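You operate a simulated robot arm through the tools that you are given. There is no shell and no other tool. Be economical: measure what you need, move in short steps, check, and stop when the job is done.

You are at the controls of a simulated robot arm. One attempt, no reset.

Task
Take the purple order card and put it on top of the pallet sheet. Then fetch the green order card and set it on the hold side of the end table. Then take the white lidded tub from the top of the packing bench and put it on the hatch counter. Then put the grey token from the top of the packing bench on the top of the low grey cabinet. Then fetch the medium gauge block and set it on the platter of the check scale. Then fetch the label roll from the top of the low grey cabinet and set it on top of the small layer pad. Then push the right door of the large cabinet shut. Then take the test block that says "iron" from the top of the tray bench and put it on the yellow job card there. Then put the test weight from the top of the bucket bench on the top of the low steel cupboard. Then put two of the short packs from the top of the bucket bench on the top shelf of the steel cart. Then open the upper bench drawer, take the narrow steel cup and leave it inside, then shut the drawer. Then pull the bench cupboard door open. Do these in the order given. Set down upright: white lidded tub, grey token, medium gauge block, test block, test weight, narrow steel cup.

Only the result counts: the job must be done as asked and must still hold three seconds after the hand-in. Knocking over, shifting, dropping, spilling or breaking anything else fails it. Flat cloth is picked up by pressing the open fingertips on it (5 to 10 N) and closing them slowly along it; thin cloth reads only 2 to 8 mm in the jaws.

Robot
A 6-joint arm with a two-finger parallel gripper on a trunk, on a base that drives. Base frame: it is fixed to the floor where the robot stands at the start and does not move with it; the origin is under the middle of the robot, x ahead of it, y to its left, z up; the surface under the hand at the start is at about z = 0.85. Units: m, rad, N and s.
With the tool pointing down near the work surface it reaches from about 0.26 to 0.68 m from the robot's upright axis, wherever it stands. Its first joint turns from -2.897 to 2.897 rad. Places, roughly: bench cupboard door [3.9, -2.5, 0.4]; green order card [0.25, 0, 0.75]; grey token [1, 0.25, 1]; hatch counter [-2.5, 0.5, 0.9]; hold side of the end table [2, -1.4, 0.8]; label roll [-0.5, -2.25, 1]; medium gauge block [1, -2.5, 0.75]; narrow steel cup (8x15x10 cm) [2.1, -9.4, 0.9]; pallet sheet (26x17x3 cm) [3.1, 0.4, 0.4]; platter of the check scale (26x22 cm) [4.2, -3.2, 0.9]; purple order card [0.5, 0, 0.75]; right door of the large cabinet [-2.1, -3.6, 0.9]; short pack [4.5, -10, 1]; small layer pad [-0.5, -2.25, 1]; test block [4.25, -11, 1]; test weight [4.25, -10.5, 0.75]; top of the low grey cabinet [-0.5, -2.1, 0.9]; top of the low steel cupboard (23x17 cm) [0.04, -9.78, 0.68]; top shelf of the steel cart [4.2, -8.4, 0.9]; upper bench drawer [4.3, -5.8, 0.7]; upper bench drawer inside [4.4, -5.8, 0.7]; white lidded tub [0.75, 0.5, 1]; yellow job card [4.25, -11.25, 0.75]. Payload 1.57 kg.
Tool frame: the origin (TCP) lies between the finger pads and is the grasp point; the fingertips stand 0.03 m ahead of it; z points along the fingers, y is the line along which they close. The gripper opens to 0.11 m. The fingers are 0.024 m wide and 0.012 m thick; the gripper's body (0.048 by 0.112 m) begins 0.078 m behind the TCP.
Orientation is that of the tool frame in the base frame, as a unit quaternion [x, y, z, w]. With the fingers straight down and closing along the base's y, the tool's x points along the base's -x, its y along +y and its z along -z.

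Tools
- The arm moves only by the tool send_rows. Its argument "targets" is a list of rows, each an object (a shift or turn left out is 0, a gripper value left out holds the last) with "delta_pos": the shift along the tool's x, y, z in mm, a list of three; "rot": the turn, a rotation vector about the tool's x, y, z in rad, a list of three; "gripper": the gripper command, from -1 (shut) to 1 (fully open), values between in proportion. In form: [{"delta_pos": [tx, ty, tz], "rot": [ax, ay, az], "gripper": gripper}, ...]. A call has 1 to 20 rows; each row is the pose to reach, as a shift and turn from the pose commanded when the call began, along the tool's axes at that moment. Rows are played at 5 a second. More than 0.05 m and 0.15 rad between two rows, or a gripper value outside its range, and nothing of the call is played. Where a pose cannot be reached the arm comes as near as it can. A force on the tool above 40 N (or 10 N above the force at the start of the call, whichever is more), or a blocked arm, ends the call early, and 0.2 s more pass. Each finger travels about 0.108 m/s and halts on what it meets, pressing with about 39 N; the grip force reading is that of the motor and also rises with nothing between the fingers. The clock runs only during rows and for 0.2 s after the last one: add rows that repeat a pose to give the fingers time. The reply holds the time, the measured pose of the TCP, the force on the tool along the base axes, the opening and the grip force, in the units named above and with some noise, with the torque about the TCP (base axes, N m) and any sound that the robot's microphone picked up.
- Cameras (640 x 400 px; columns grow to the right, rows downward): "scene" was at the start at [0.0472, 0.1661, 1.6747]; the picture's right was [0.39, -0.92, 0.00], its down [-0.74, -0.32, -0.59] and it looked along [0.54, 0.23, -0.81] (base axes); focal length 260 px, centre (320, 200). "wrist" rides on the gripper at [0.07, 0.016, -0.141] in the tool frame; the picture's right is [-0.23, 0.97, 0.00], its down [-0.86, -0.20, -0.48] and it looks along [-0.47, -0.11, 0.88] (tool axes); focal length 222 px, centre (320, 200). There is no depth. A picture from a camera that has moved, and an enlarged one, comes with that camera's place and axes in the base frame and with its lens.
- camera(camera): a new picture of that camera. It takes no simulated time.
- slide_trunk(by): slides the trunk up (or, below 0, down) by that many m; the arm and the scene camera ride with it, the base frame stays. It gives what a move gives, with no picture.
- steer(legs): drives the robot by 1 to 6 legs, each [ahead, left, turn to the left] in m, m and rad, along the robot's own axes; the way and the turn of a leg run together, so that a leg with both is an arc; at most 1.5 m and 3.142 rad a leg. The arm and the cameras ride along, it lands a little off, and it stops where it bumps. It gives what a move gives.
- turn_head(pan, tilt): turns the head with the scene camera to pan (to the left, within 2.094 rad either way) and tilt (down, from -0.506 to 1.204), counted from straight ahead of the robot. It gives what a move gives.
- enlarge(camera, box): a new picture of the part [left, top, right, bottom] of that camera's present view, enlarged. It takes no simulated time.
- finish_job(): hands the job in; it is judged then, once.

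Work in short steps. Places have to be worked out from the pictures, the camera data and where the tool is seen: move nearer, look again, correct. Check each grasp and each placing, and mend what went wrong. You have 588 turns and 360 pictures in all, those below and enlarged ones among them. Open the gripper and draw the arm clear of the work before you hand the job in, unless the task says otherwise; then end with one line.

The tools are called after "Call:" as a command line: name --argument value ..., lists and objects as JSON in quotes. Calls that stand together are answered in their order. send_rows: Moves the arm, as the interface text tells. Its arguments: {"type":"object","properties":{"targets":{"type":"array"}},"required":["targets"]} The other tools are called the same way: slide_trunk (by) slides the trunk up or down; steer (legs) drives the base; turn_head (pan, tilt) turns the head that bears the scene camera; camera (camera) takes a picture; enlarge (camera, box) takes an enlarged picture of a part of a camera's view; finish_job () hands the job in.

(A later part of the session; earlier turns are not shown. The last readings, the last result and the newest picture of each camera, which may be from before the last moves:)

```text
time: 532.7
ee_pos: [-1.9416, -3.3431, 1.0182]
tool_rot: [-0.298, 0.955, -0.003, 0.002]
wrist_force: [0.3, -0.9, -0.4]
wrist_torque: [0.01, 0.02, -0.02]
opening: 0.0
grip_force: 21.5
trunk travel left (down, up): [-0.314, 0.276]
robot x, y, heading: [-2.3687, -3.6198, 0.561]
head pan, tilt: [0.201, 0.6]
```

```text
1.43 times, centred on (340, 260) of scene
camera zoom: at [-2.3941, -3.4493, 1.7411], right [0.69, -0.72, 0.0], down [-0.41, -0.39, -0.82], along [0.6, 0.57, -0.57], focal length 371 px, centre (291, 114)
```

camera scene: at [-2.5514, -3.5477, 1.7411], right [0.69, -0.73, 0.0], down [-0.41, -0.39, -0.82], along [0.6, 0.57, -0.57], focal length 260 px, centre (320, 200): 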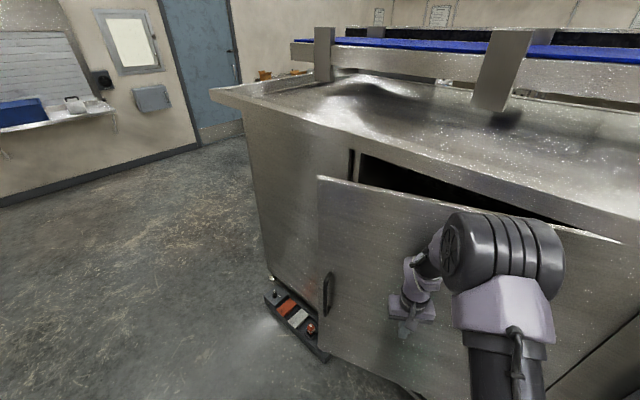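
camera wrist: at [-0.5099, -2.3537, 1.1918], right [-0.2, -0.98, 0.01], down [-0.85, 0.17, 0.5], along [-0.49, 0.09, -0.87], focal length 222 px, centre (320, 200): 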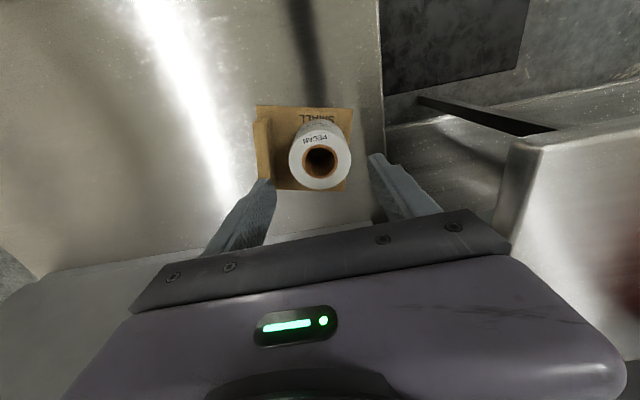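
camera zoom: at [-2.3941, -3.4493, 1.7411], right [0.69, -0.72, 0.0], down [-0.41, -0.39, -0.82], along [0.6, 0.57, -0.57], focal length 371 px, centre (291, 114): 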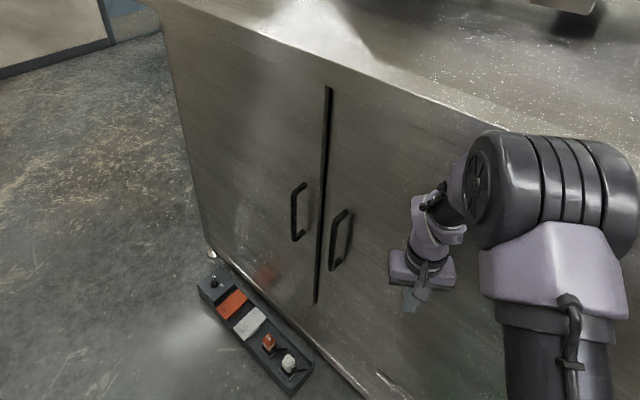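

The door looks flush. I press a bit more with the arm to be sure it is fully shut.

Call:
send_rows --targets '[{"delta_pos": [-10, 0, 0]}, {"delta_pos": [-20, 0, 0]}, {"delta_pos": [-30, 0, 0]}, {"delta_pos": [-40, 0, 0]}, {"delta_pos": [-50, 0, 0]}]'

Call:
enlarge --camera "scene" --box '[220, 120, 460, 400]'

```text
time: 533.9
ee_pos: [-1.8995, -3.3144, 1.0188]
tool_rot: [-0.299, 0.954, -0.004, 0.003]
wrist_force: [-0.2, 0.0, 0.2]
wrist_torque: [0.0, -0.02, 0.02]
opening: 0.0
grip_force: 21.3
trunk travel left (down, up): [-0.314, 0.276]
robot x, y, heading: [-2.3659, -3.6191, 0.562]
head pan, tilt: [0.201, 0.6]
```

```text
1.43 times, centred on (340, 260) of scene
camera zoom: at [-2.3949, -3.4498, 1.7411], right [0.69, -0.72, 0.0], down [-0.41, -0.39, -0.82], along [0.6, 0.57, -0.57], focal length 371 px, centre (291, 114)
```

zoom: 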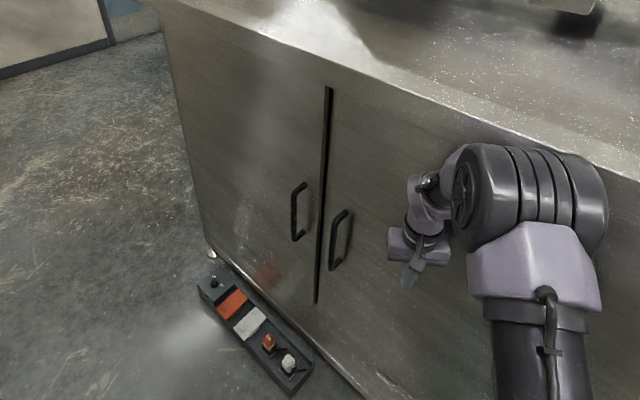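

No contact now, so the door has swung home. I extend further until I feel it, to confirm.

Call:
send_rows --targets '[{"delta_pos": [-20, 0, 0]}, {"delta_pos": [-40, 0, 0]}, {"delta_pos": [-60, 0, 0]}, {"delta_pos": [-80, 0, 0]}, {"delta_pos": [-100, 0, 0]}, {"delta_pos": [-120, 0, 0]}, {"delta_pos": [-140, 0, 0]}]'

Call:
camera --camera "scene"

```text
time: 534.4
ee_pos: [-1.8863, -3.3016, 1.0183]
tool_rot: [-0.294, 0.956, -0.003, -0.004]
wrist_force: [-18.5, -4.0, 6.3]
wrist_torque: [0.35, -2.52, -0.77]
opening: 0.0
grip_force: 21.9
trunk travel left (down, up): [-0.314, 0.276]
robot x, y, heading: [-2.3649, -3.6143, 0.556]
head pan, tilt: [0.201, 0.6]
stopped in row 2: the force on the tool passed its limit at 60 N (the readings are from after the stop); the commanded pose is now the measured one
```

```text
240 pictures are left
camera scene: at [-2.4008, -3.4514, 1.7413], right [0.69, -0.72, 0.0], down [-0.41, -0.39, -0.83], along [0.6, 0.57, -0.56], focal length 260 px, centre (320, 200)
```

scene: 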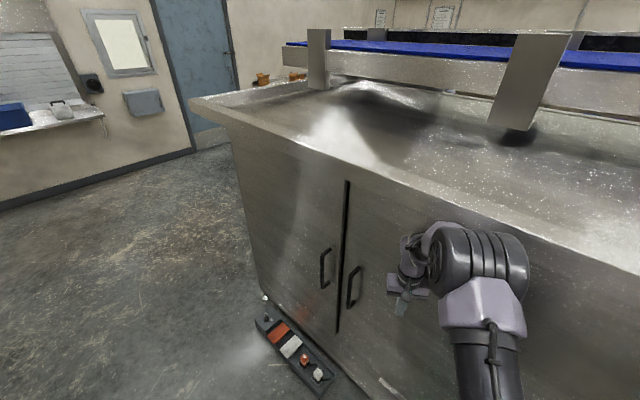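

Firm stop: the door is shut. Next are the far south-east benches; I tuck the arm and take the known route north, then east.

Call:
send_rows --targets '[{"delta_pos": [30, 0, -20], "gripper": -1}, {"delta_pos": [65, 0, -50], "gripper": -1}, {"delta_pos": [95, 0, -85], "gripper": -0.5}, {"delta_pos": [125, 0, -120], "gripper": 0}, {"delta_pos": [155, 0, -150], "gripper": 0}, {"delta_pos": [170, 0, -150], "gripper": 0}]'

Call:
steer --legs '[[-0.4, 0, 0], [0, 0, 1.015], [1.5, 0, 0], [1.4, 0, 0], [0, 0, -1.571]]'

```text
time: 535.8
ee_pos: [-2.0198, -3.3963, 1.1719]
tool_rot: [-0.293, 0.956, -0.002, -0.003]
wrist_force: [0.3, 0.4, -0.4]
wrist_torque: [0.0, 0.07, 0.0]
opening: 0.055
grip_force: 0.0
trunk travel left (down, up): [-0.314, 0.276]
robot x, y, heading: [-2.369, -3.62, 0.56]
head pan, tilt: [0.201, 0.6]
```

```text
time: 558.6
ee_pos: [-2.4311, -0.8885, 1.171]
tool_rot: [-0.029, 1.0, -0.002, -0.005]
wrist_force: [0.6, 0.8, 0.0]
wrist_torque: [-0.02, 0.01, -0.02]
opening: 0.0548
grip_force: 0.0
trunk travel left (down, up): [-0.314, 0.276]
robot x, y, heading: [-2.8384, -0.9019, 0.015]
head pan, tilt: [0.201, 0.6]
```

Call:
steer --legs '[[1.46, 0.12, -0.015], [1.46, 0.12, 0], [1.46, 0.08, 0]]'

```text
time: 579.6
ee_pos: [1.9533, -0.4706, 1.1699]
tool_rot: [-0.023, 1.0, -0.002, -0.005]
wrist_force: [-0.7, 0.2, -0.3]
wrist_torque: [-0.02, -0.01, 0.0]
opening: 0.055
grip_force: 0.0
trunk travel left (down, up): [-0.314, 0.276]
robot x, y, heading: [1.5383, -0.4803, 0.007]
head pan, tilt: [0.201, 0.6]
```

Call:
steer --legs '[[1.46, -0.1, 0], [0, 0, -1.578], [1.5, 0, 0], [1.5, 0, 0]]'

Call:
turn_head --pan 0.0 --tilt 0.35

Call:
camera --camera "scene"

```text
time: 604.8
ee_pos: [2.9284, -3.9685, 1.1691]
tool_rot: [0.701, 0.713, 0.002, -0.004]
wrist_force: [-0.3, 1.6, -0.3]
wrist_torque: [0.0, 0.0, -0.02]
opening: 0.0551
grip_force: 0.1
trunk travel left (down, up): [-0.314, 0.276]
robot x, y, heading: [2.9327, -3.5574, -1.594]
head pan, tilt: [0.201, 0.6]
```

```text
time: 605.6
ee_pos: [2.9286, -3.9673, 1.1694]
tool_rot: [0.701, 0.713, 0.002, -0.004]
wrist_force: [0.7, 0.4, 0.3]
wrist_torque: [0.0, 0.01, -0.02]
opening: 0.055
grip_force: 0.0
trunk travel left (down, up): [-0.314, 0.276]
robot x, y, heading: [2.9303, -3.5585, -1.598]
head pan, tilt: [0.0, 0.351]
```

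```text
239 pictures are left
camera scene: at [3.0703, -3.6373, 1.7639], right [-1.0, 0.02, 0.0], down [0.01, 0.34, -0.94], along [-0.02, -0.94, -0.34], focal length 260 px, centre (320, 200)
```

scene: 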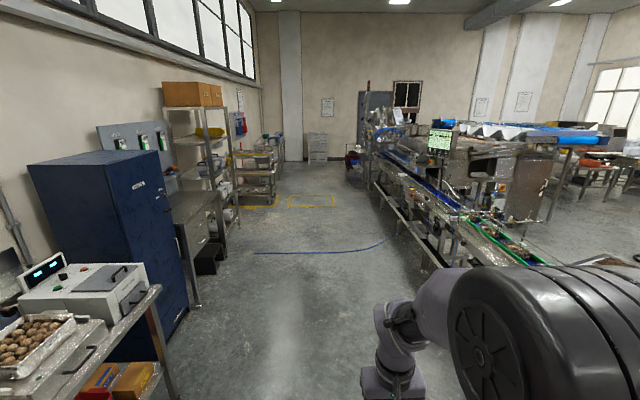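

The aisle is clear but a blue line/hose crosses the floor near y≈-6.6. I drive to y≈-5.6 and look closer.

Call:
steer --legs '[[1.0, 0, 0.02], [1.0, 0, 0]]'

Call:
turn_head --pan 0.1 --tilt 0.55

Call:
camera --camera "scene"

```text
time: 615.5
ee_pos: [2.8673, -5.9493, 1.1686]
tool_rot: [0.706, 0.708, 0.002, -0.005]
wrist_force: [0.1, 0.1, 0.1]
wrist_torque: [-0.02, 0.01, -0.01]
opening: 0.0548
grip_force: 0.1
trunk travel left (down, up): [-0.314, 0.276]
robot x, y, heading: [2.8748, -5.5384, -1.611]
head pan, tilt: [0.0, 0.351]
```

```text
time: 616.2
ee_pos: [2.8673, -5.949, 1.1709]
tool_rot: [0.706, 0.708, 0.002, -0.003]
wrist_force: [0.6, 0.2, -0.7]
wrist_torque: [0.01, -0.01, 0.0]
opening: 0.0548
grip_force: 0.1
trunk travel left (down, up): [-0.314, 0.276]
robot x, y, heading: [2.8783, -5.54, -1.606]
head pan, tilt: [0.099, 0.55]
```

```text
238 pictures are left
camera scene: at [3.0231, -5.6173, 1.7457], right [-1.0, -0.06, 0.0], down [-0.03, 0.52, -0.85], along [0.05, -0.85, -0.52], focal length 260 px, centre (320, 200)
```

scene: 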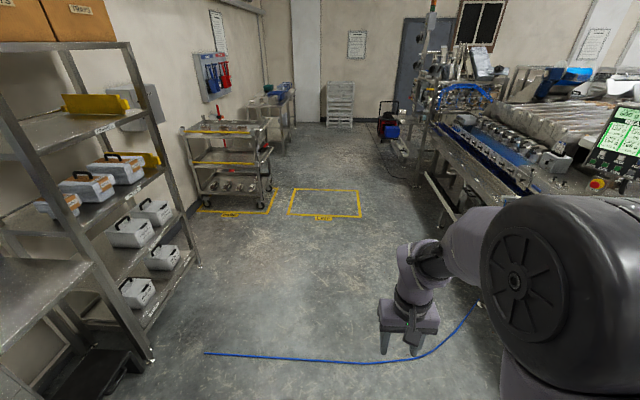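

It is a thin cord flat on the floor across the whole aisle; I drive over it slowly toward y≈-8.

Call:
steer --legs '[[1.2, 0, 0.036]]'

Call:
steer --legs '[[1.3, 0, 0]]'

Call:
turn_head --pan 0.3 --tilt 0.45

Call:
camera --camera "scene"

```text
time: 622.3
ee_pos: [2.838, -7.1367, 1.171]
tool_rot: [0.701, 0.713, 0.002, -0.004]
wrist_force: [-0.3, -0.2, 0.2]
wrist_torque: [0.02, -0.01, 0.01]
opening: 0.055
grip_force: 0.1
trunk travel left (down, up): [-0.314, 0.276]
robot x, y, heading: [2.8424, -6.7241, -1.591]
head pan, tilt: [0.099, 0.55]
```

```text
time: 628.7
ee_pos: [2.7965, -8.4167, 1.1689]
tool_rot: [0.706, 0.708, 0.001, -0.005]
wrist_force: [0.6, 0.0, 0.0]
wrist_torque: [0.01, -0.01, 0.04]
opening: 0.0551
grip_force: 0.0
trunk travel left (down, up): [-0.314, 0.276]
robot x, y, heading: [2.8051, -8.0075, -1.604]
head pan, tilt: [0.099, 0.55]
```

```text
time: 629.4
ee_pos: [2.7965, -8.4158, 1.1706]
tool_rot: [0.706, 0.709, 0.002, -0.004]
wrist_force: [0.2, 0.5, 0.1]
wrist_torque: [0.0, 0.01, -0.02]
opening: 0.0551
grip_force: 0.1
trunk travel left (down, up): [-0.314, 0.276]
robot x, y, heading: [2.8067, -8.0053, -1.604]
head pan, tilt: [0.3, 0.45]
```

```text
237 pictures are left
camera scene: at [2.9699, -8.0828, 1.7547], right [-0.96, -0.26, 0.0], down [-0.11, 0.42, -0.9], along [0.24, -0.87, -0.44], focal length 260 px, centre (320, 200)
```

scene: 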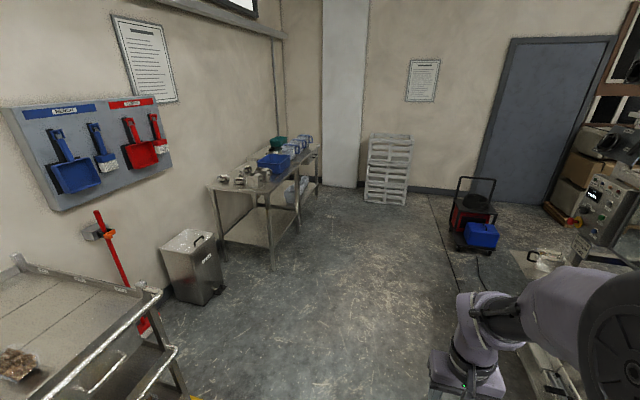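

I drive on to y≈-9.8 and turn to face the benches at the east wall.

Call:
steer --legs '[[1.3, 0.05, 0.033], [0.6, 0.1, 0], [0, 0, 1.571]]'

Call:
turn_head --pan -0.1 --tilt 0.6

Call:
camera --camera "scene"

```text
time: 642.5
ee_pos: [3.3439, -9.8625, 1.1708]
tool_rot: [0.001, 1.0, -0.002, -0.004]
wrist_force: [-0.9, 0.4, -0.1]
wrist_torque: [0.03, 0.05, 0.01]
opening: 0.055
grip_force: 0.1
trunk travel left (down, up): [-0.314, 0.276]
robot x, y, heading: [2.9338, -9.8492, -0.039]
head pan, tilt: [0.3, 0.45]
```

```text
time: 643.4
ee_pos: [3.3464, -9.8642, 1.171]
tool_rot: [0.001, 1.0, -0.002, -0.005]
wrist_force: [0.1, -0.2, -0.5]
wrist_torque: [0.01, 0.0, -0.01]
opening: 0.055
grip_force: 0.1
trunk travel left (down, up): [-0.314, 0.276]
robot x, y, heading: [2.9357, -9.8522, -0.04]
head pan, tilt: [-0.099, 0.6]
```

```text
236 pictures are left
camera scene: at [3.0088, -9.7269, 1.7412], right [-0.14, -0.99, 0.0], down [-0.56, 0.08, -0.83], along [0.82, -0.11, -0.56], focal length 260 px, centre (320, 200)
```

scene: 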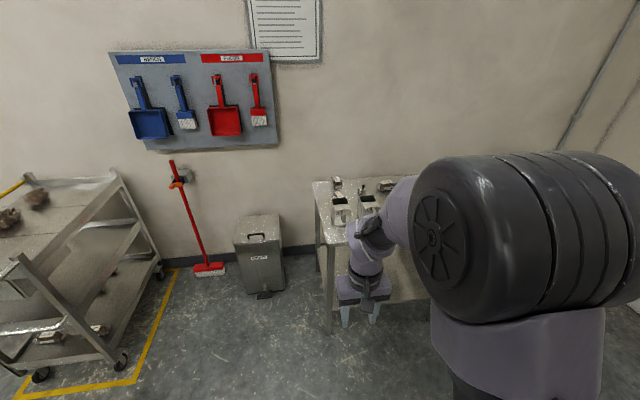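

I strafe further south to y≈-11.2 and look left over the benches.

Call:
steer --legs '[[0, -1.35, 0.04]]'

Call:
turn_head --pan 0.3 --tilt 0.65

Call:
camera --camera "scene"

```text
time: 650.3
ee_pos: [3.3534, -11.2158, 1.1697]
tool_rot: [-0.045, 0.999, -0.002, -0.004]
wrist_force: [-1.0, -0.5, -0.4]
wrist_torque: [-0.01, -0.02, -0.01]
opening: 0.0548
grip_force: 0.0
trunk travel left (down, up): [-0.314, 0.276]
robot x, y, heading: [2.9413, -11.241, 0.052]
head pan, tilt: [-0.099, 0.6]
```

```text
time: 651.2
ee_pos: [3.3534, -11.215, 1.1701]
tool_rot: [-0.045, 0.999, -0.002, -0.004]
wrist_force: [-0.2, -0.2, -0.7]
wrist_torque: [-0.01, -0.01, 0.0]
opening: 0.055
grip_force: 0.0
trunk travel left (down, up): [-0.314, 0.276]
robot x, y, heading: [2.9407, -11.2427, 0.056]
head pan, tilt: [0.3, 0.649]
```

```text
235 pictures are left
camera scene: at [2.9978, -11.075, 1.7369], right [0.34, -0.94, 0.0], down [-0.57, -0.21, -0.8], along [0.75, 0.27, -0.6], focal length 260 px, centre (320, 200)
```

scene: 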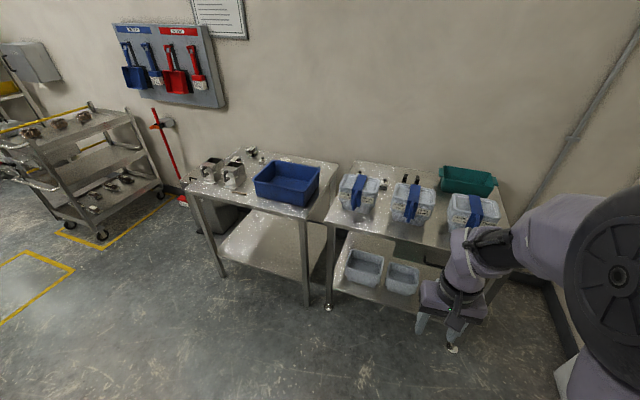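

Call:
enlarge --camera "scene" --box '[180, 130, 350, 230]'

Call:
enlarge --camera "scene" --box '[320, 140, 530, 260]'

```text
3.76 times, centred on (265, 180) of scene
camera zoom: at [2.9978, -11.075, 1.7369], right [0.34, -0.94, 0.0], down [-0.57, -0.21, -0.8], along [0.75, 0.27, -0.6], focal length 978 px, centre (527, 275)
```

zoom: 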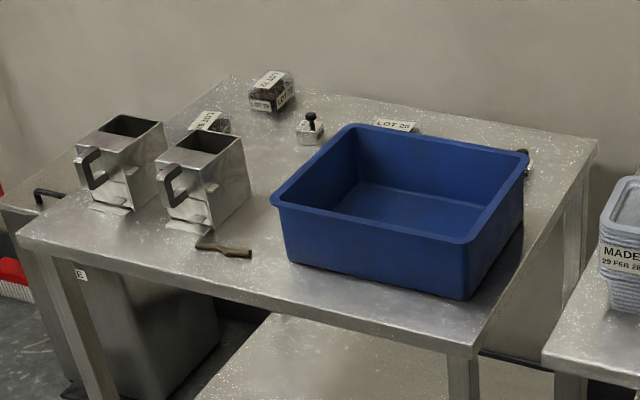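

```text
3.05 times, centred on (425, 200) of scene
camera zoom: at [2.9978, -11.075, 1.7369], right [0.34, -0.94, 0.0], down [-0.57, -0.21, -0.8], along [0.75, 0.27, -0.6], focal length 792 px, centre (0, 200)
```

zoom: 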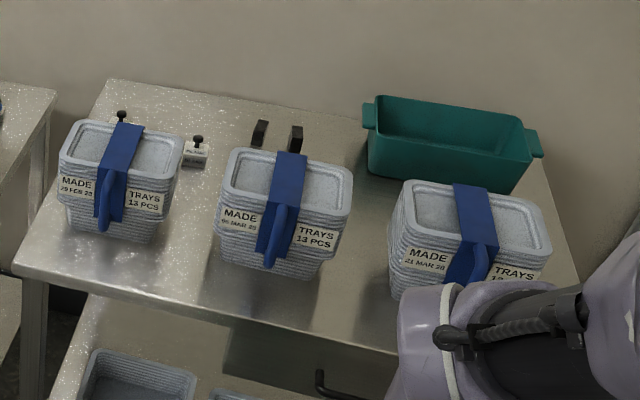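

Right bench is the tray bench; small knobbed blocks stand behind the tray stacks. I drive closer, raise the trunk and look down.

Call:
slide_trunk --by 0.2

Call:
steer --legs '[[0.55, 0.1, -0.052]]'

Call:
turn_head --pan 0.1 --tilt 0.85

Call:
camera --camera "scene"

Call:
camera --camera "wrist"

```text
time: 653.3
ee_pos: [3.3509, -11.2162, 1.369]
tool_rot: [-0.044, 0.999, -0.001, -0.004]
wrist_force: [-0.2, -0.3, -0.5]
wrist_torque: [0.05, -0.01, 0.05]
opening: 0.0551
grip_force: 0.0
trunk travel left (down, up): [-0.514, 0.076]
robot x, y, heading: [2.9402, -11.2405, 0.051]
head pan, tilt: [0.3, 0.649]
```

```text
time: 656.5
ee_pos: [3.8969, -11.1256, 1.3694]
tool_rot: [-0.018, 1.0, -0.001, -0.004]
wrist_force: [0.5, 0.2, 0.4]
wrist_torque: [0.01, 0.02, -0.05]
opening: 0.0548
grip_force: 0.1
trunk travel left (down, up): [-0.514, 0.076]
robot x, y, heading: [3.4873, -11.1308, 0.001]
head pan, tilt: [0.3, 0.649]
```

```text
time: 657.3
ee_pos: [3.8968, -11.1268, 1.3707]
tool_rot: [-0.018, 1.0, -0.002, -0.004]
wrist_force: [-0.2, -0.1, 0.7]
wrist_torque: [0.0, -0.02, 0.04]
opening: 0.0548
grip_force: 0.1
trunk travel left (down, up): [-0.514, 0.076]
robot x, y, heading: [3.4867, -11.127, -0.006]
head pan, tilt: [0.099, 0.85]
```

```text
232 pictures are left
camera scene: at [3.5446, -10.9846, 1.9203], right [0.1, -1.0, 0.0], down [-0.75, -0.07, -0.66], along [0.66, 0.06, -0.75], focal length 260 px, centre (320, 200)
```

scene: 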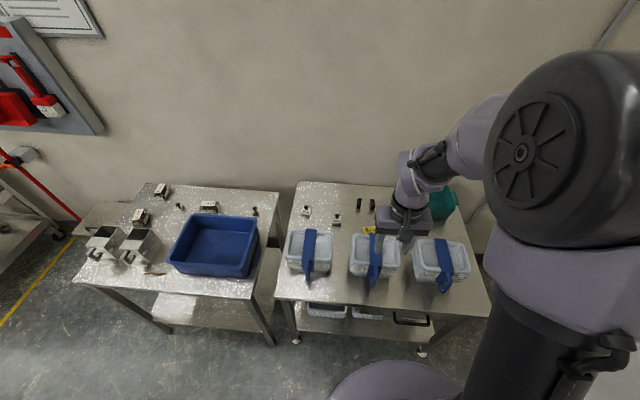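

```text
231 pictures are left
camera wrist: at [3.8263, -11.112, 1.5113], right [0.19, 0.98, -0.01], down [0.87, -0.17, 0.47], along [0.46, -0.1, -0.88], focal length 222 px, centre (320, 200)
```

wrist: 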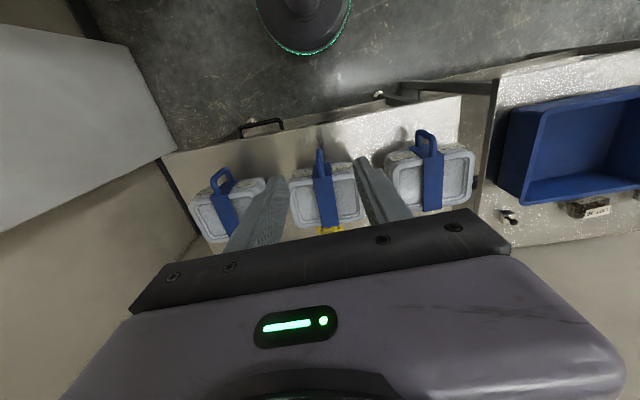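

Call:
enlarge --camera "scene" --box '[270, 170, 450, 300]'

Call:
enlarge --camera "scene" --box '[80, 170, 290, 300]'

```text
3.08 times, centred on (360, 235) of scene
camera zoom: at [3.5446, -10.9846, 1.9203], right [0.1, -1.0, 0.0], down [-0.75, -0.07, -0.66], along [0.66, 0.06, -0.75], focal length 800 px, centre (197, 92)
```

zoom: 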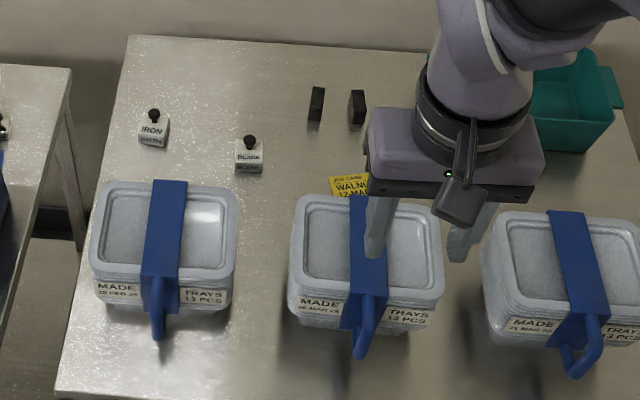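

```text
3.05 times, centred on (185, 235) of scene
camera zoom: at [3.5446, -10.9846, 1.9203], right [0.1, -1.0, 0.0], down [-0.75, -0.07, -0.66], along [0.66, 0.06, -0.75], focal length 792 px, centre (731, 93)
```

zoom: 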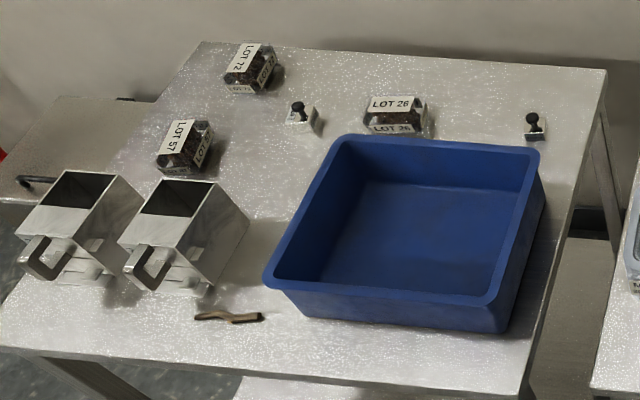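

IRON block is at about (4.37,-10.835); the yellow card is behind the middle stack near (4.31,-11.16). I position the robot at (3.64,-10.9).

Call:
steer --legs '[[0.1, 0.22, 0], [0.055, 0, 0]]'

Call:
turn_head --pan 0.25 --tilt 1.05

Call:
camera --camera "scene"

```text
time: 659.6
ee_pos: [4.0498, -10.9007, 1.3693]
tool_rot: [-0.013, 1.0, -0.002, -0.005]
wrist_force: [1.6, -0.1, -0.4]
wrist_torque: [0.02, 0.05, 0.0]
opening: 0.0549
grip_force: 0.1
trunk travel left (down, up): [-0.514, 0.076]
robot x, y, heading: [3.6436, -10.9014, -0.012]
head pan, tilt: [0.099, 0.85]
```

```text
time: 660.4
ee_pos: [4.0501, -10.9015, 1.3703]
tool_rot: [-0.014, 1.0, -0.002, -0.005]
wrist_force: [0.0, -0.7, 0.2]
wrist_torque: [0.03, -0.01, 0.02]
opening: 0.0551
grip_force: 0.0
trunk travel left (down, up): [-0.514, 0.076]
robot x, y, heading: [3.6387, -10.9054, -0.007]
head pan, tilt: [0.25, 1.051]
```

```text
228 pictures are left
camera scene: at [3.6852, -10.7492, 1.9058], right [0.24, -0.97, 0.0], down [-0.84, -0.2, -0.5], along [0.48, 0.12, -0.87], focal length 260 px, centre (320, 200)
```

scene: 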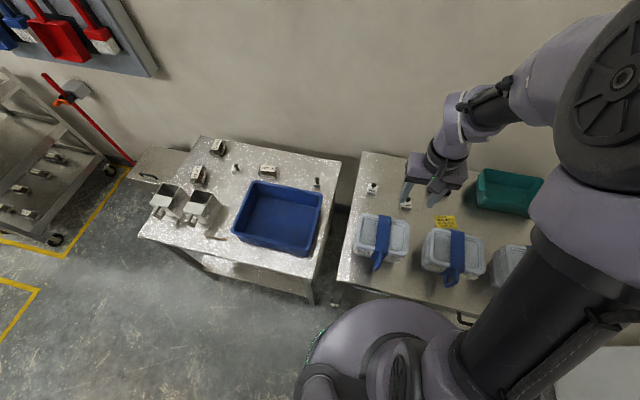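

IRON block confirmed at (4.372,-10.833), 0.73 m away. I tilt the fingers outward by 0.45 rad for extra reach and lower the trunk, staying above the stacks.

Call:
send_rows --targets '[{"rot": [0, -0.13, 0], "gripper": 0.3}, {"rot": [0, -0.26, 0], "gripper": 0.3}, {"rot": [0, -0.38, 0], "gripper": 0.3}, {"rot": [0, -0.45, 0], "gripper": 0.3}, {"rot": [0, -0.45, 0], "gripper": 0.3}]'

Call:
slide_trunk --by -0.22

Call:
camera --camera "wrist"

```text
time: 661.5
ee_pos: [4.0506, -10.9018, 1.3701]
tool_rot: [-0.014, 0.975, 0.002, 0.22]
wrist_force: [-0.6, 0.3, 0.7]
wrist_torque: [0.01, 0.0, 0.0]
opening: 0.0717
grip_force: 0.1
trunk travel left (down, up): [-0.514, 0.076]
robot x, y, heading: [3.6368, -10.9049, -0.01]
head pan, tilt: [0.25, 1.051]
```

```text
time: 663.9
ee_pos: [4.0496, -10.9012, 1.1501]
tool_rot: [-0.015, 0.976, 0.002, 0.219]
wrist_force: [0.7, 0.4, -0.6]
wrist_torque: [-0.02, -0.01, -0.05]
opening: 0.0717
grip_force: 0.1
trunk travel left (down, up): [-0.294, 0.296]
robot x, y, heading: [3.6436, -10.9029, -0.011]
head pan, tilt: [0.25, 1.051]
```

```text
227 pictures are left
camera wrist: at [3.9249, -10.8888, 1.2482], right [0.18, 0.98, 0.09], down [0.57, -0.18, 0.8], along [0.8, -0.09, -0.59], focal length 222 px, centre (320, 200)
```

wrist: 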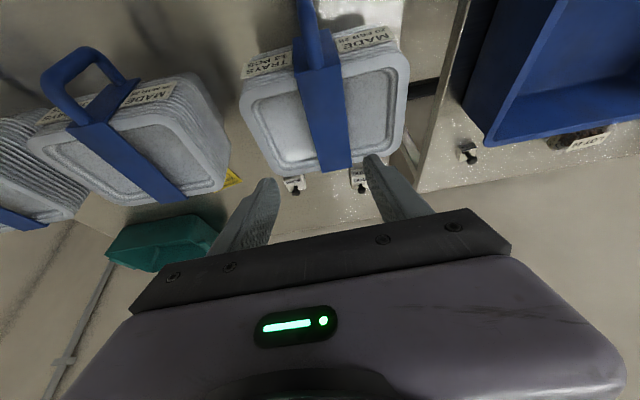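

Tilt is right; IRON block at about (4.376,-10.830). I extend over it at z≈1.10.

Call:
send_rows --targets '[{"delta_pos": [-33, 7, 22]}, {"delta_pos": [-67, 15, 45]}, {"delta_pos": [-100, 22, 68]}, {"delta_pos": [-134, 30, 91]}, {"delta_pos": [-167, 37, 114]}, {"delta_pos": [-201, 44, 137]}, {"delta_pos": [-234, 52, 160]}, {"delta_pos": [-268, 59, 182]}, {"delta_pos": [-268, 59, 182]}]'

Call:
camera --camera "wrist"

```text
time: 665.9
ee_pos: [4.3685, -10.8339, 1.101]
tool_rot: [-0.014, 0.976, 0.001, 0.219]
wrist_force: [-0.1, 1.0, 1.2]
wrist_torque: [0.0, 0.04, 0.01]
opening: 0.0714
grip_force: 0.0
trunk travel left (down, up): [-0.294, 0.296]
robot x, y, heading: [3.6378, -10.9039, -0.014]
head pan, tilt: [0.25, 1.051]
```

```text
226 pictures are left
camera wrist: at [4.2427, -10.8214, 1.1995], right [0.18, 0.98, 0.09], down [0.57, -0.18, 0.8], along [0.8, -0.09, -0.59], focal length 222 px, centre (320, 200)
```

wrist: 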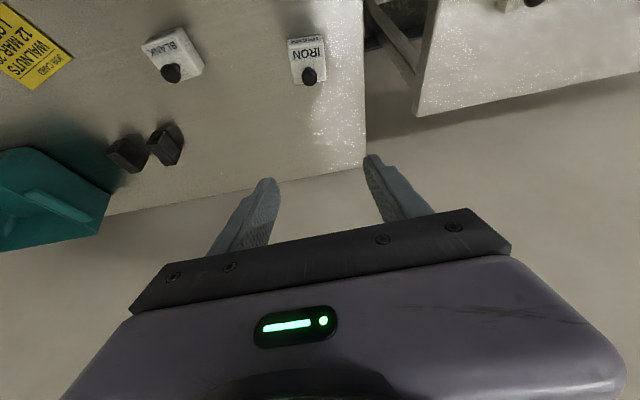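

Block at (4.374,-10.830), directly below. I lower by the trunk 0.15 m and look.

Call:
slide_trunk --by -0.15

Call:
camera --camera "wrist"

Call:
camera --camera "scene"

```text
time: 667.6
ee_pos: [4.368, -10.8341, 0.9534]
tool_rot: [-0.013, 0.976, 0.0, 0.219]
wrist_force: [-0.8, 0.5, -0.1]
wrist_torque: [-0.01, 0.02, 0.01]
opening: 0.0713
grip_force: 0.1
trunk travel left (down, up): [-0.144, 0.446]
robot x, y, heading: [3.6403, -10.8981, -0.005]
head pan, tilt: [0.25, 1.051]
```

```text
225 pictures are left
camera wrist: at [4.2431, -10.8213, 1.0496], right [0.18, 0.98, 0.09], down [0.57, -0.18, 0.8], along [0.8, -0.09, -0.59], focal length 222 px, centre (320, 200)
```

wrist: 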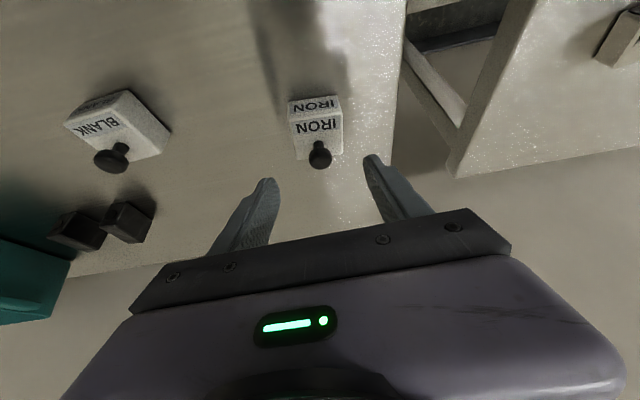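

```text
224 pictures are left
camera scene: at [3.6854, -10.7491, 1.5358], right [0.24, -0.97, 0.0], down [-0.84, -0.2, -0.5], along [0.48, 0.12, -0.87], focal length 260 px, centre (320, 200)
```

scene: 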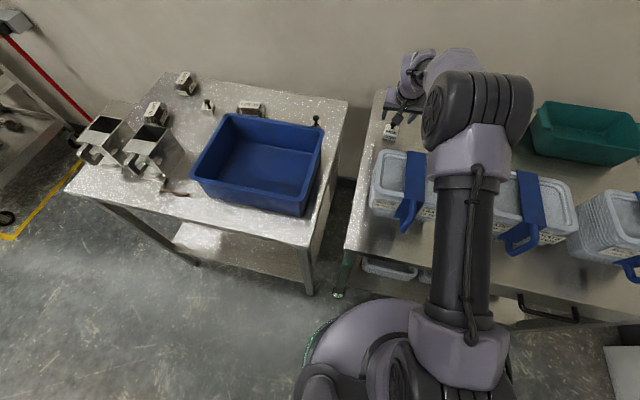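

The arm would come too low over the tray stack (top ≈0.985) if the trunk goes further down. I raise the trunk 0.12 m and lower with the arm instead.

Call:
slide_trunk --by 0.12

Call:
send_rows --targets '[{"delta_pos": [15, 0, 32]}, {"delta_pos": [30, 0, 65]}, {"delta_pos": [45, 0, 97]}, {"delta_pos": [60, 0, 128]}, {"delta_pos": [60, 0, 128]}]'

Call:
camera --camera "wrist"

Call:
camera --camera "scene"

```text
time: 669.1
ee_pos: [4.367, -10.834, 1.0712]
tool_rot: [-0.014, 0.976, 0.001, 0.219]
wrist_force: [-1.0, 0.0, 0.0]
wrist_torque: [0.01, -0.03, 0.0]
opening: 0.0714
grip_force: 0.1
trunk travel left (down, up): [-0.264, 0.326]
robot x, y, heading: [3.6384, -10.9042, -0.009]
head pan, tilt: [0.25, 1.051]
```

```text
time: 670.3
ee_pos: [4.3695, -10.8348, 0.9317]
tool_rot: [-0.013, 0.976, 0.0, 0.219]
wrist_force: [-0.3, 0.9, -0.7]
wrist_torque: [0.06, -0.02, 0.02]
opening: 0.0712
grip_force: 0.1
trunk travel left (down, up): [-0.264, 0.326]
robot x, y, heading: [3.6408, -10.8996, -0.013]
head pan, tilt: [0.25, 1.051]
```

```text
223 pictures are left
camera wrist: at [4.2439, -10.8214, 1.0288], right [0.18, 0.98, 0.09], down [0.57, -0.18, 0.8], along [0.8, -0.09, -0.59], focal length 222 px, centre (320, 200)
```

wrist: 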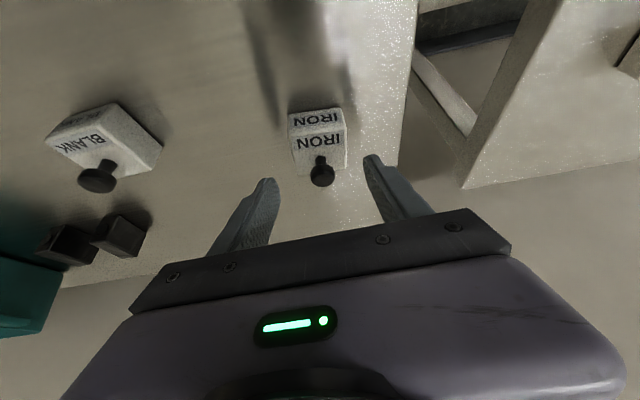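

```text
222 pictures are left
camera scene: at [3.6853, -10.7491, 1.6557], right [0.24, -0.97, 0.0], down [-0.84, -0.2, -0.5], along [0.48, 0.12, -0.87], focal length 260 px, centre (320, 200)
```

scene: 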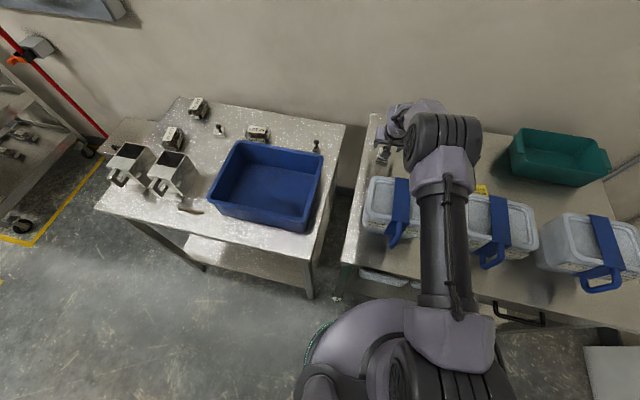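

Good clearance and alignment. I lower the last 36 mm and close on the block.

Call:
send_rows --targets '[{"delta_pos": [6, 0, 12]}, {"delta_pos": [11, 0, 24]}, {"delta_pos": [16, 0, 33]}, {"delta_pos": [16, 0, 33], "gripper": 0}, {"delta_pos": [16, 0, 33], "gripper": -0.5}, {"delta_pos": [16, 0, 33], "gripper": -1}, {"delta_pos": [16, 0, 33], "gripper": -1}]'

Call:
camera --camera "wrist"

```text
time: 671.9
ee_pos: [4.3678, -10.835, 0.8948]
tool_rot: [-0.014, 0.976, 0.001, 0.219]
wrist_force: [-0.7, -0.2, -0.5]
wrist_torque: [0.01, -0.01, 0.01]
opening: 0.0454
grip_force: 38.8
trunk travel left (down, up): [-0.264, 0.326]
robot x, y, heading: [3.6378, -10.9048, -0.009]
head pan, tilt: [0.25, 1.051]
```

```text
221 pictures are left
camera wrist: at [4.2436, -10.8216, 0.9911], right [0.18, 0.98, 0.09], down [0.57, -0.18, 0.8], along [0.8, -0.09, -0.59], focal length 222 px, centre (320, 200)
```

wrist: 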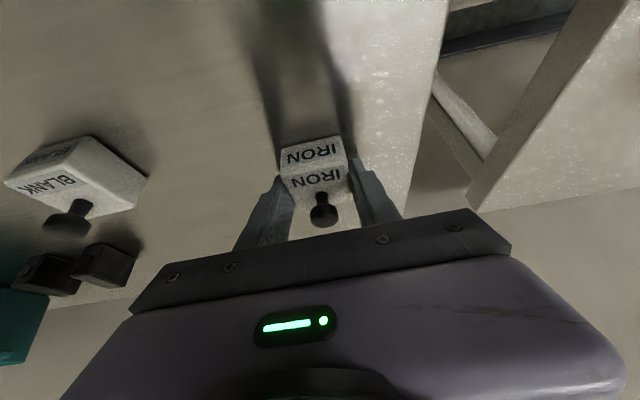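

Gripped (45 mm). I lift 0.19 m and strafe the robot 0.27 m toward the card.

Call:
send_rows --targets '[{"delta_pos": [-9, 0, -18]}, {"delta_pos": [-26, 0, -55]}, {"delta_pos": [-43, 0, -92]}, {"delta_pos": [-60, 0, -129]}, {"delta_pos": [-81, 0, -172]}]'

Call:
steer --legs '[[0, -0.27, 0]]'

Call:
camera --camera "wrist"

Call:
camera --camera "scene"

```text
time: 673.1
ee_pos: [4.3659, -10.8317, 1.0862]
tool_rot: [-0.014, 0.976, 0.001, 0.219]
wrist_force: [-0.3, -0.5, -1.3]
wrist_torque: [0.01, 0.0, 0.01]
opening: 0.0449
grip_force: 39.2
trunk travel left (down, up): [-0.264, 0.326]
robot x, y, heading: [3.6365, -10.902, -0.015]
head pan, tilt: [0.25, 1.051]
```

```text
time: 675.0
ee_pos: [4.3649, -11.0992, 1.0849]
tool_rot: [-0.014, 0.976, 0.0, 0.218]
wrist_force: [-0.2, -0.7, -1.2]
wrist_torque: [0.01, 0.02, 0.03]
opening: 0.0452
grip_force: 39.2
trunk travel left (down, up): [-0.264, 0.326]
robot x, y, heading: [3.6364, -11.1711, -0.005]
head pan, tilt: [0.25, 1.051]
```

```text
220 pictures are left
camera wrist: at [4.2398, -11.086, 1.1824], right [0.18, 0.98, 0.09], down [0.57, -0.18, 0.8], along [0.8, -0.09, -0.59], focal length 222 px, centre (320, 200)
```

wrist: 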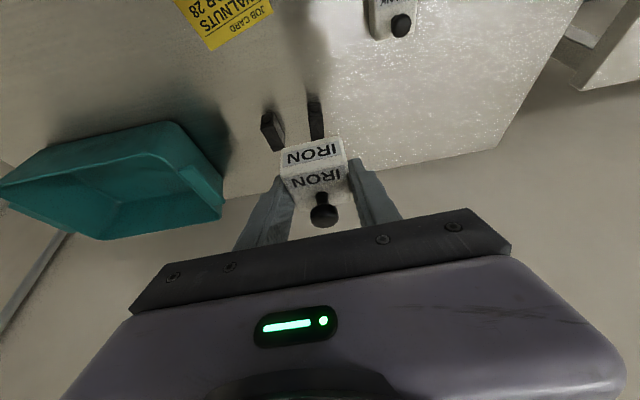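

```text
219 pictures are left
camera scene: at [3.6826, -11.0171, 1.6558], right [0.24, -0.97, 0.0], down [-0.84, -0.21, -0.5], along [0.48, 0.12, -0.87], focal length 260 px, centre (320, 200)
```

scene: 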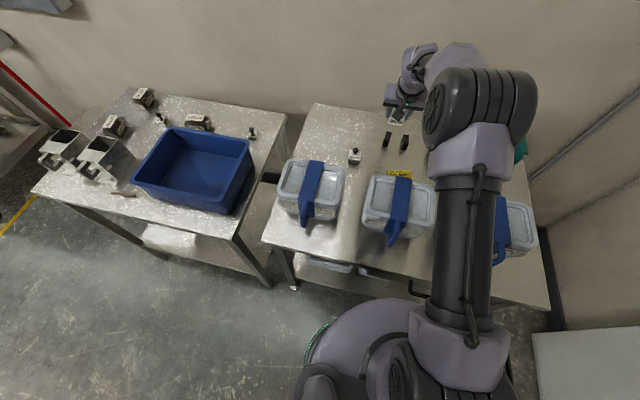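

Card's far edge runs (4.33,-11.21)–(4.31,-11.12); I aim for the block at about (4.298,-11.172). I move over it and look.

Call:
send_rows --targets '[{"delta_pos": [20, -24, -9]}, {"delta_pos": [40, -48, -19]}, {"delta_pos": [60, -72, -28]}, {"delta_pos": [76, -72, 8]}, {"delta_pos": [90, -72, 38]}, {"delta_pos": [90, -72, 38]}]'

Call:
camera --camera "wrist"

Call:
enlarge --camera "scene" --box '[340, 60, 480, 240]'

```text
time: 676.4
ee_pos: [4.3008, -11.1703, 1.0128]
tool_rot: [-0.014, 0.976, 0.0, 0.219]
wrist_force: [0.3, 0.2, -0.9]
wrist_torque: [-0.02, 0.02, 0.0]
opening: 0.0451
grip_force: 39.3
trunk travel left (down, up): [-0.264, 0.326]
robot x, y, heading: [3.6366, -11.1701, -0.008]
head pan, tilt: [0.25, 1.051]
```

```text
218 pictures are left
camera wrist: at [4.1767, -11.1584, 1.1099], right [0.18, 0.98, 0.09], down [0.57, -0.18, 0.8], along [0.8, -0.09, -0.59], focal length 222 px, centre (320, 200)
```

wrist: 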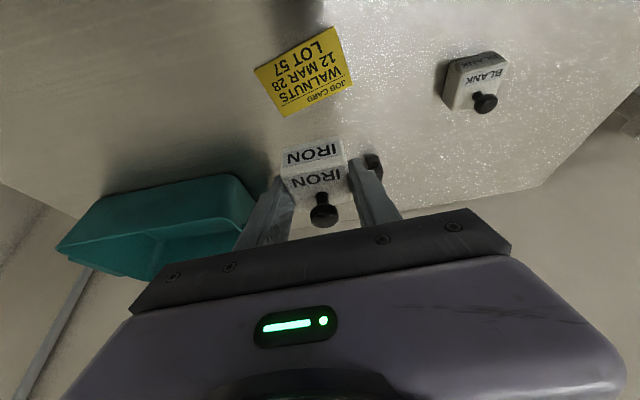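

```text
2.22 times, centred on (410, 150) of scene
camera zoom: at [3.6825, -11.0159, 1.6557], right [0.24, -0.97, 0.0], down [-0.84, -0.21, -0.5], along [0.48, 0.12, -0.87], focal length 578 px, centre (120, 311)
```

zoom: 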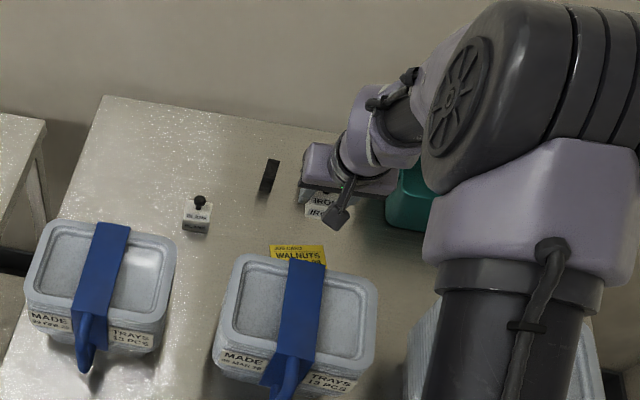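

Card centre is (4.295,-11.172), right under the block. I lower with a small correction, slowing near contact.

Call:
send_rows --targets '[{"delta_pos": [20, -3, 24]}, {"delta_pos": [33, -4, 51]}, {"delta_pos": [46, -4, 78]}, {"delta_pos": [50, -4, 87]}, {"delta_pos": [53, -4, 93]}, {"delta_pos": [55, -4, 97]}, {"delta_pos": [57, -4, 101]}, {"delta_pos": [59, -4, 106]}, {"delta_pos": [61, -4, 111]}]'

Call:
camera --camera "wrist"

```text
time: 677.3
ee_pos: [4.2969, -11.1764, 0.9322]
tool_rot: [-0.014, 0.974, 0.001, 0.226]
wrist_force: [0.3, 0.1, 18.8]
wrist_torque: [0.11, 2.58, -0.02]
opening: 0.045
grip_force: 39.2
trunk travel left (down, up): [-0.264, 0.326]
robot x, y, heading: [3.6362, -11.1683, -0.013]
head pan, tilt: [0.25, 1.051]
stopped in row 4: the force on the tool passed its limit at 62 N (the readings are from after the stop); the commanded pose is now the measured one
```

```text
216 pictures are left
camera wrist: at [4.1715, -11.1642, 1.0262], right [0.18, 0.98, 0.1], down [0.56, -0.18, 0.81], along [0.81, -0.09, -0.58], focal length 222 px, centre (320, 200)
```

wrist: 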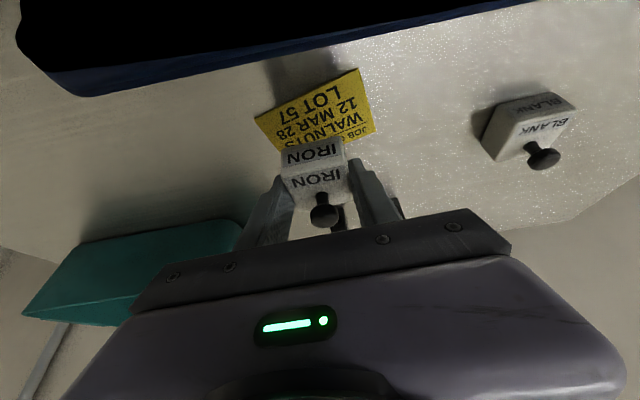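

The rear of the hand touched the middle stack's strap (torque shows contact ~0.13 m behind). I back up at once and check that the stack has not moved.

Call:
send_rows --targets '[{"delta_pos": [-9, 0, -18]}, {"delta_pos": [-26, 0, -55]}, {"delta_pos": [-45, 0, -95]}, {"delta_pos": [-56, 0, -120]}]'

Call:
enlarge --camera "scene" --box '[340, 60, 480, 240]'

Call:
camera --camera "wrist"

```text
time: 678.3
ee_pos: [4.2962, -11.1776, 1.0634]
tool_rot: [-0.014, 0.975, 0.001, 0.224]
wrist_force: [0.0, 0.3, -0.9]
wrist_torque: [-0.03, -0.02, -0.01]
opening: 0.0452
grip_force: 39.6
trunk travel left (down, up): [-0.264, 0.326]
robot x, y, heading: [3.6357, -11.168, -0.012]
head pan, tilt: [0.25, 1.051]
```

```text
2.22 times, centred on (410, 150) of scene
camera zoom: at [3.6825, -11.0162, 1.6557], right [0.24, -0.97, 0.0], down [-0.84, -0.21, -0.5], along [0.48, 0.12, -0.87], focal length 578 px, centre (120, 311)
```

zoom: 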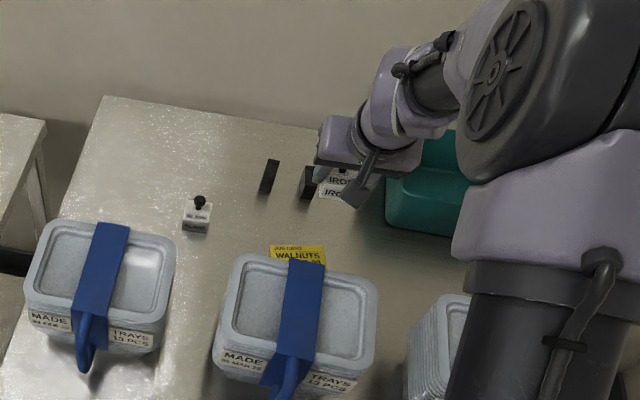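

```text
214 pictures are left
camera wrist: at [4.1709, -11.1648, 1.1591], right [0.18, 0.98, 0.09], down [0.57, -0.18, 0.8], along [0.8, -0.09, -0.59], focal length 222 px, centre (320, 200)
```

wrist: 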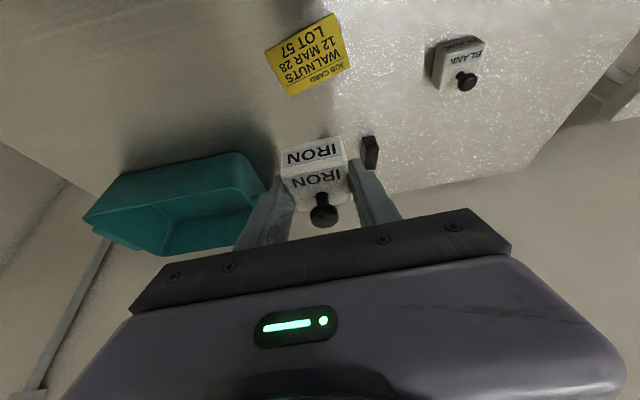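

The stack looks unmoved. I rotate the hand 90° about the vertical so it leans sideways (+y), behind the stacks instead of over them.

Call:
send_rows --targets '[{"rot": [0.061, 0, 0.129]}, {"rot": [0.122, 0, 0.258]}, {"rot": [0.183, 0, 0.387]}, {"rot": [0.244, 0, 0.516]}, {"rot": [0.305, 0, 0.645]}, {"rot": [0.366, 0, 0.774]}, {"rot": [0.427, 0, 0.903]}, {"rot": [0.488, 0, 1.032]}, {"rot": [0.549, 0, 1.161]}, {"rot": [0.61, 0, 1.29]}, {"rot": [0.671, 0, 1.42]}, {"rot": [0.671, 0, 1.42]}]'

Call:
camera --camera "wrist"

Call:
enlarge --camera "scene" --box '[340, 60, 480, 240]'

```text
time: 680.9
ee_pos: [4.2947, -11.177, 1.0606]
tool_rot: [0.681, 0.698, -0.15, 0.161]
wrist_force: [0.8, -0.7, -1.0]
wrist_torque: [-0.02, -0.01, 0.01]
opening: 0.0447
grip_force: 39.0
trunk travel left (down, up): [-0.264, 0.326]
robot x, y, heading: [3.6349, -11.1651, -0.008]
head pan, tilt: [0.25, 1.051]
```

```text
213 pictures are left
camera wrist: at [4.3065, -11.0535, 1.1587], right [0.98, -0.18, 0.11], down [-0.19, -0.57, 0.8], along [-0.08, -0.8, -0.59], focal length 222 px, centre (320, 200)
```

wrist: 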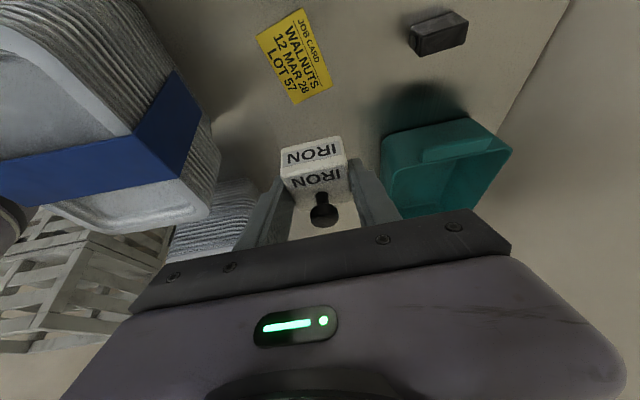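

```text
2.22 times, centred on (410, 150) of scene
camera zoom: at [3.6825, -11.0161, 1.6557], right [0.24, -0.97, 0.0], down [-0.84, -0.21, -0.5], along [0.48, 0.12, -0.87], focal length 578 px, centre (120, 311)
```

zoom: 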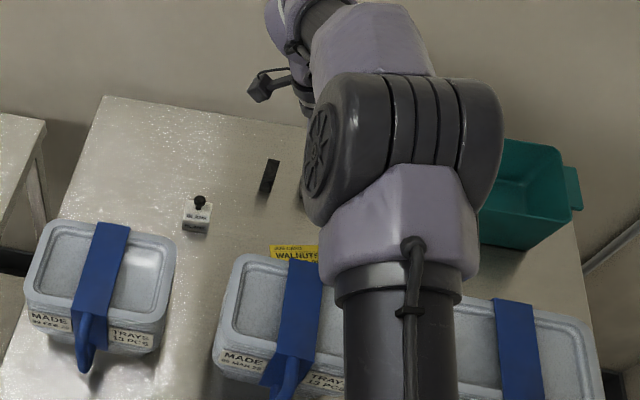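

The hand now leans along +y behind the stacks. I lower the trunk 6 cm, correct by a centimetre, and lower toward the card.

Call:
slide_trunk --by -0.06

Call:
send_rows --targets '[{"delta_pos": [10, -5, -5]}, {"delta_pos": [22, -5, 21]}, {"delta_pos": [35, -5, 48]}, {"delta_pos": [40, -5, 58]}, {"delta_pos": [40, -5, 58]}]'

Call:
camera --camera "wrist"

Call:
enlarge --camera "scene" --box '[340, 40, 500, 240]'

```text
time: 681.9
ee_pos: [4.2956, -11.1767, 1.0006]
tool_rot: [0.681, 0.699, -0.15, 0.162]
wrist_force: [0.0, -0.3, -0.7]
wrist_torque: [0.02, -0.02, -0.04]
opening: 0.0451
grip_force: 38.9
trunk travel left (down, up): [-0.204, 0.386]
robot x, y, heading: [3.6385, -11.1703, -0.007]
head pan, tilt: [0.25, 1.051]
```

```text
time: 683.1
ee_pos: [4.2905, -11.1657, 0.93]
tool_rot: [0.681, 0.698, -0.151, 0.161]
wrist_force: [0.0, 0.0, -0.1]
wrist_torque: [-0.02, -0.02, -0.01]
opening: 0.045
grip_force: 39.1
trunk travel left (down, up): [-0.204, 0.386]
robot x, y, heading: [3.6402, -11.1681, -0.01]
head pan, tilt: [0.25, 1.051]
```

```text
211 pictures are left
camera wrist: at [4.3023, -11.0428, 1.0279], right [0.98, -0.18, 0.11], down [-0.19, -0.57, 0.8], along [-0.08, -0.8, -0.59], focal length 222 px, centre (320, 200)
```

wrist: 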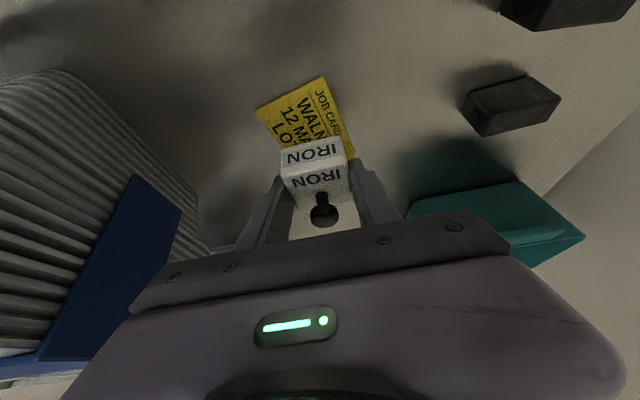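

```text
2.00 times, centred on (420, 140) of scene
camera zoom: at [3.6827, -11.0161, 1.5957], right [0.24, -0.97, 0.0], down [-0.84, -0.21, -0.5], along [0.48, 0.12, -0.87], focal length 520 px, centre (120, 320)
```

zoom: 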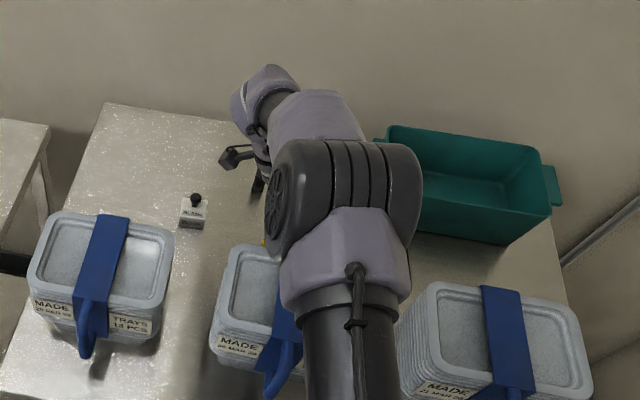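

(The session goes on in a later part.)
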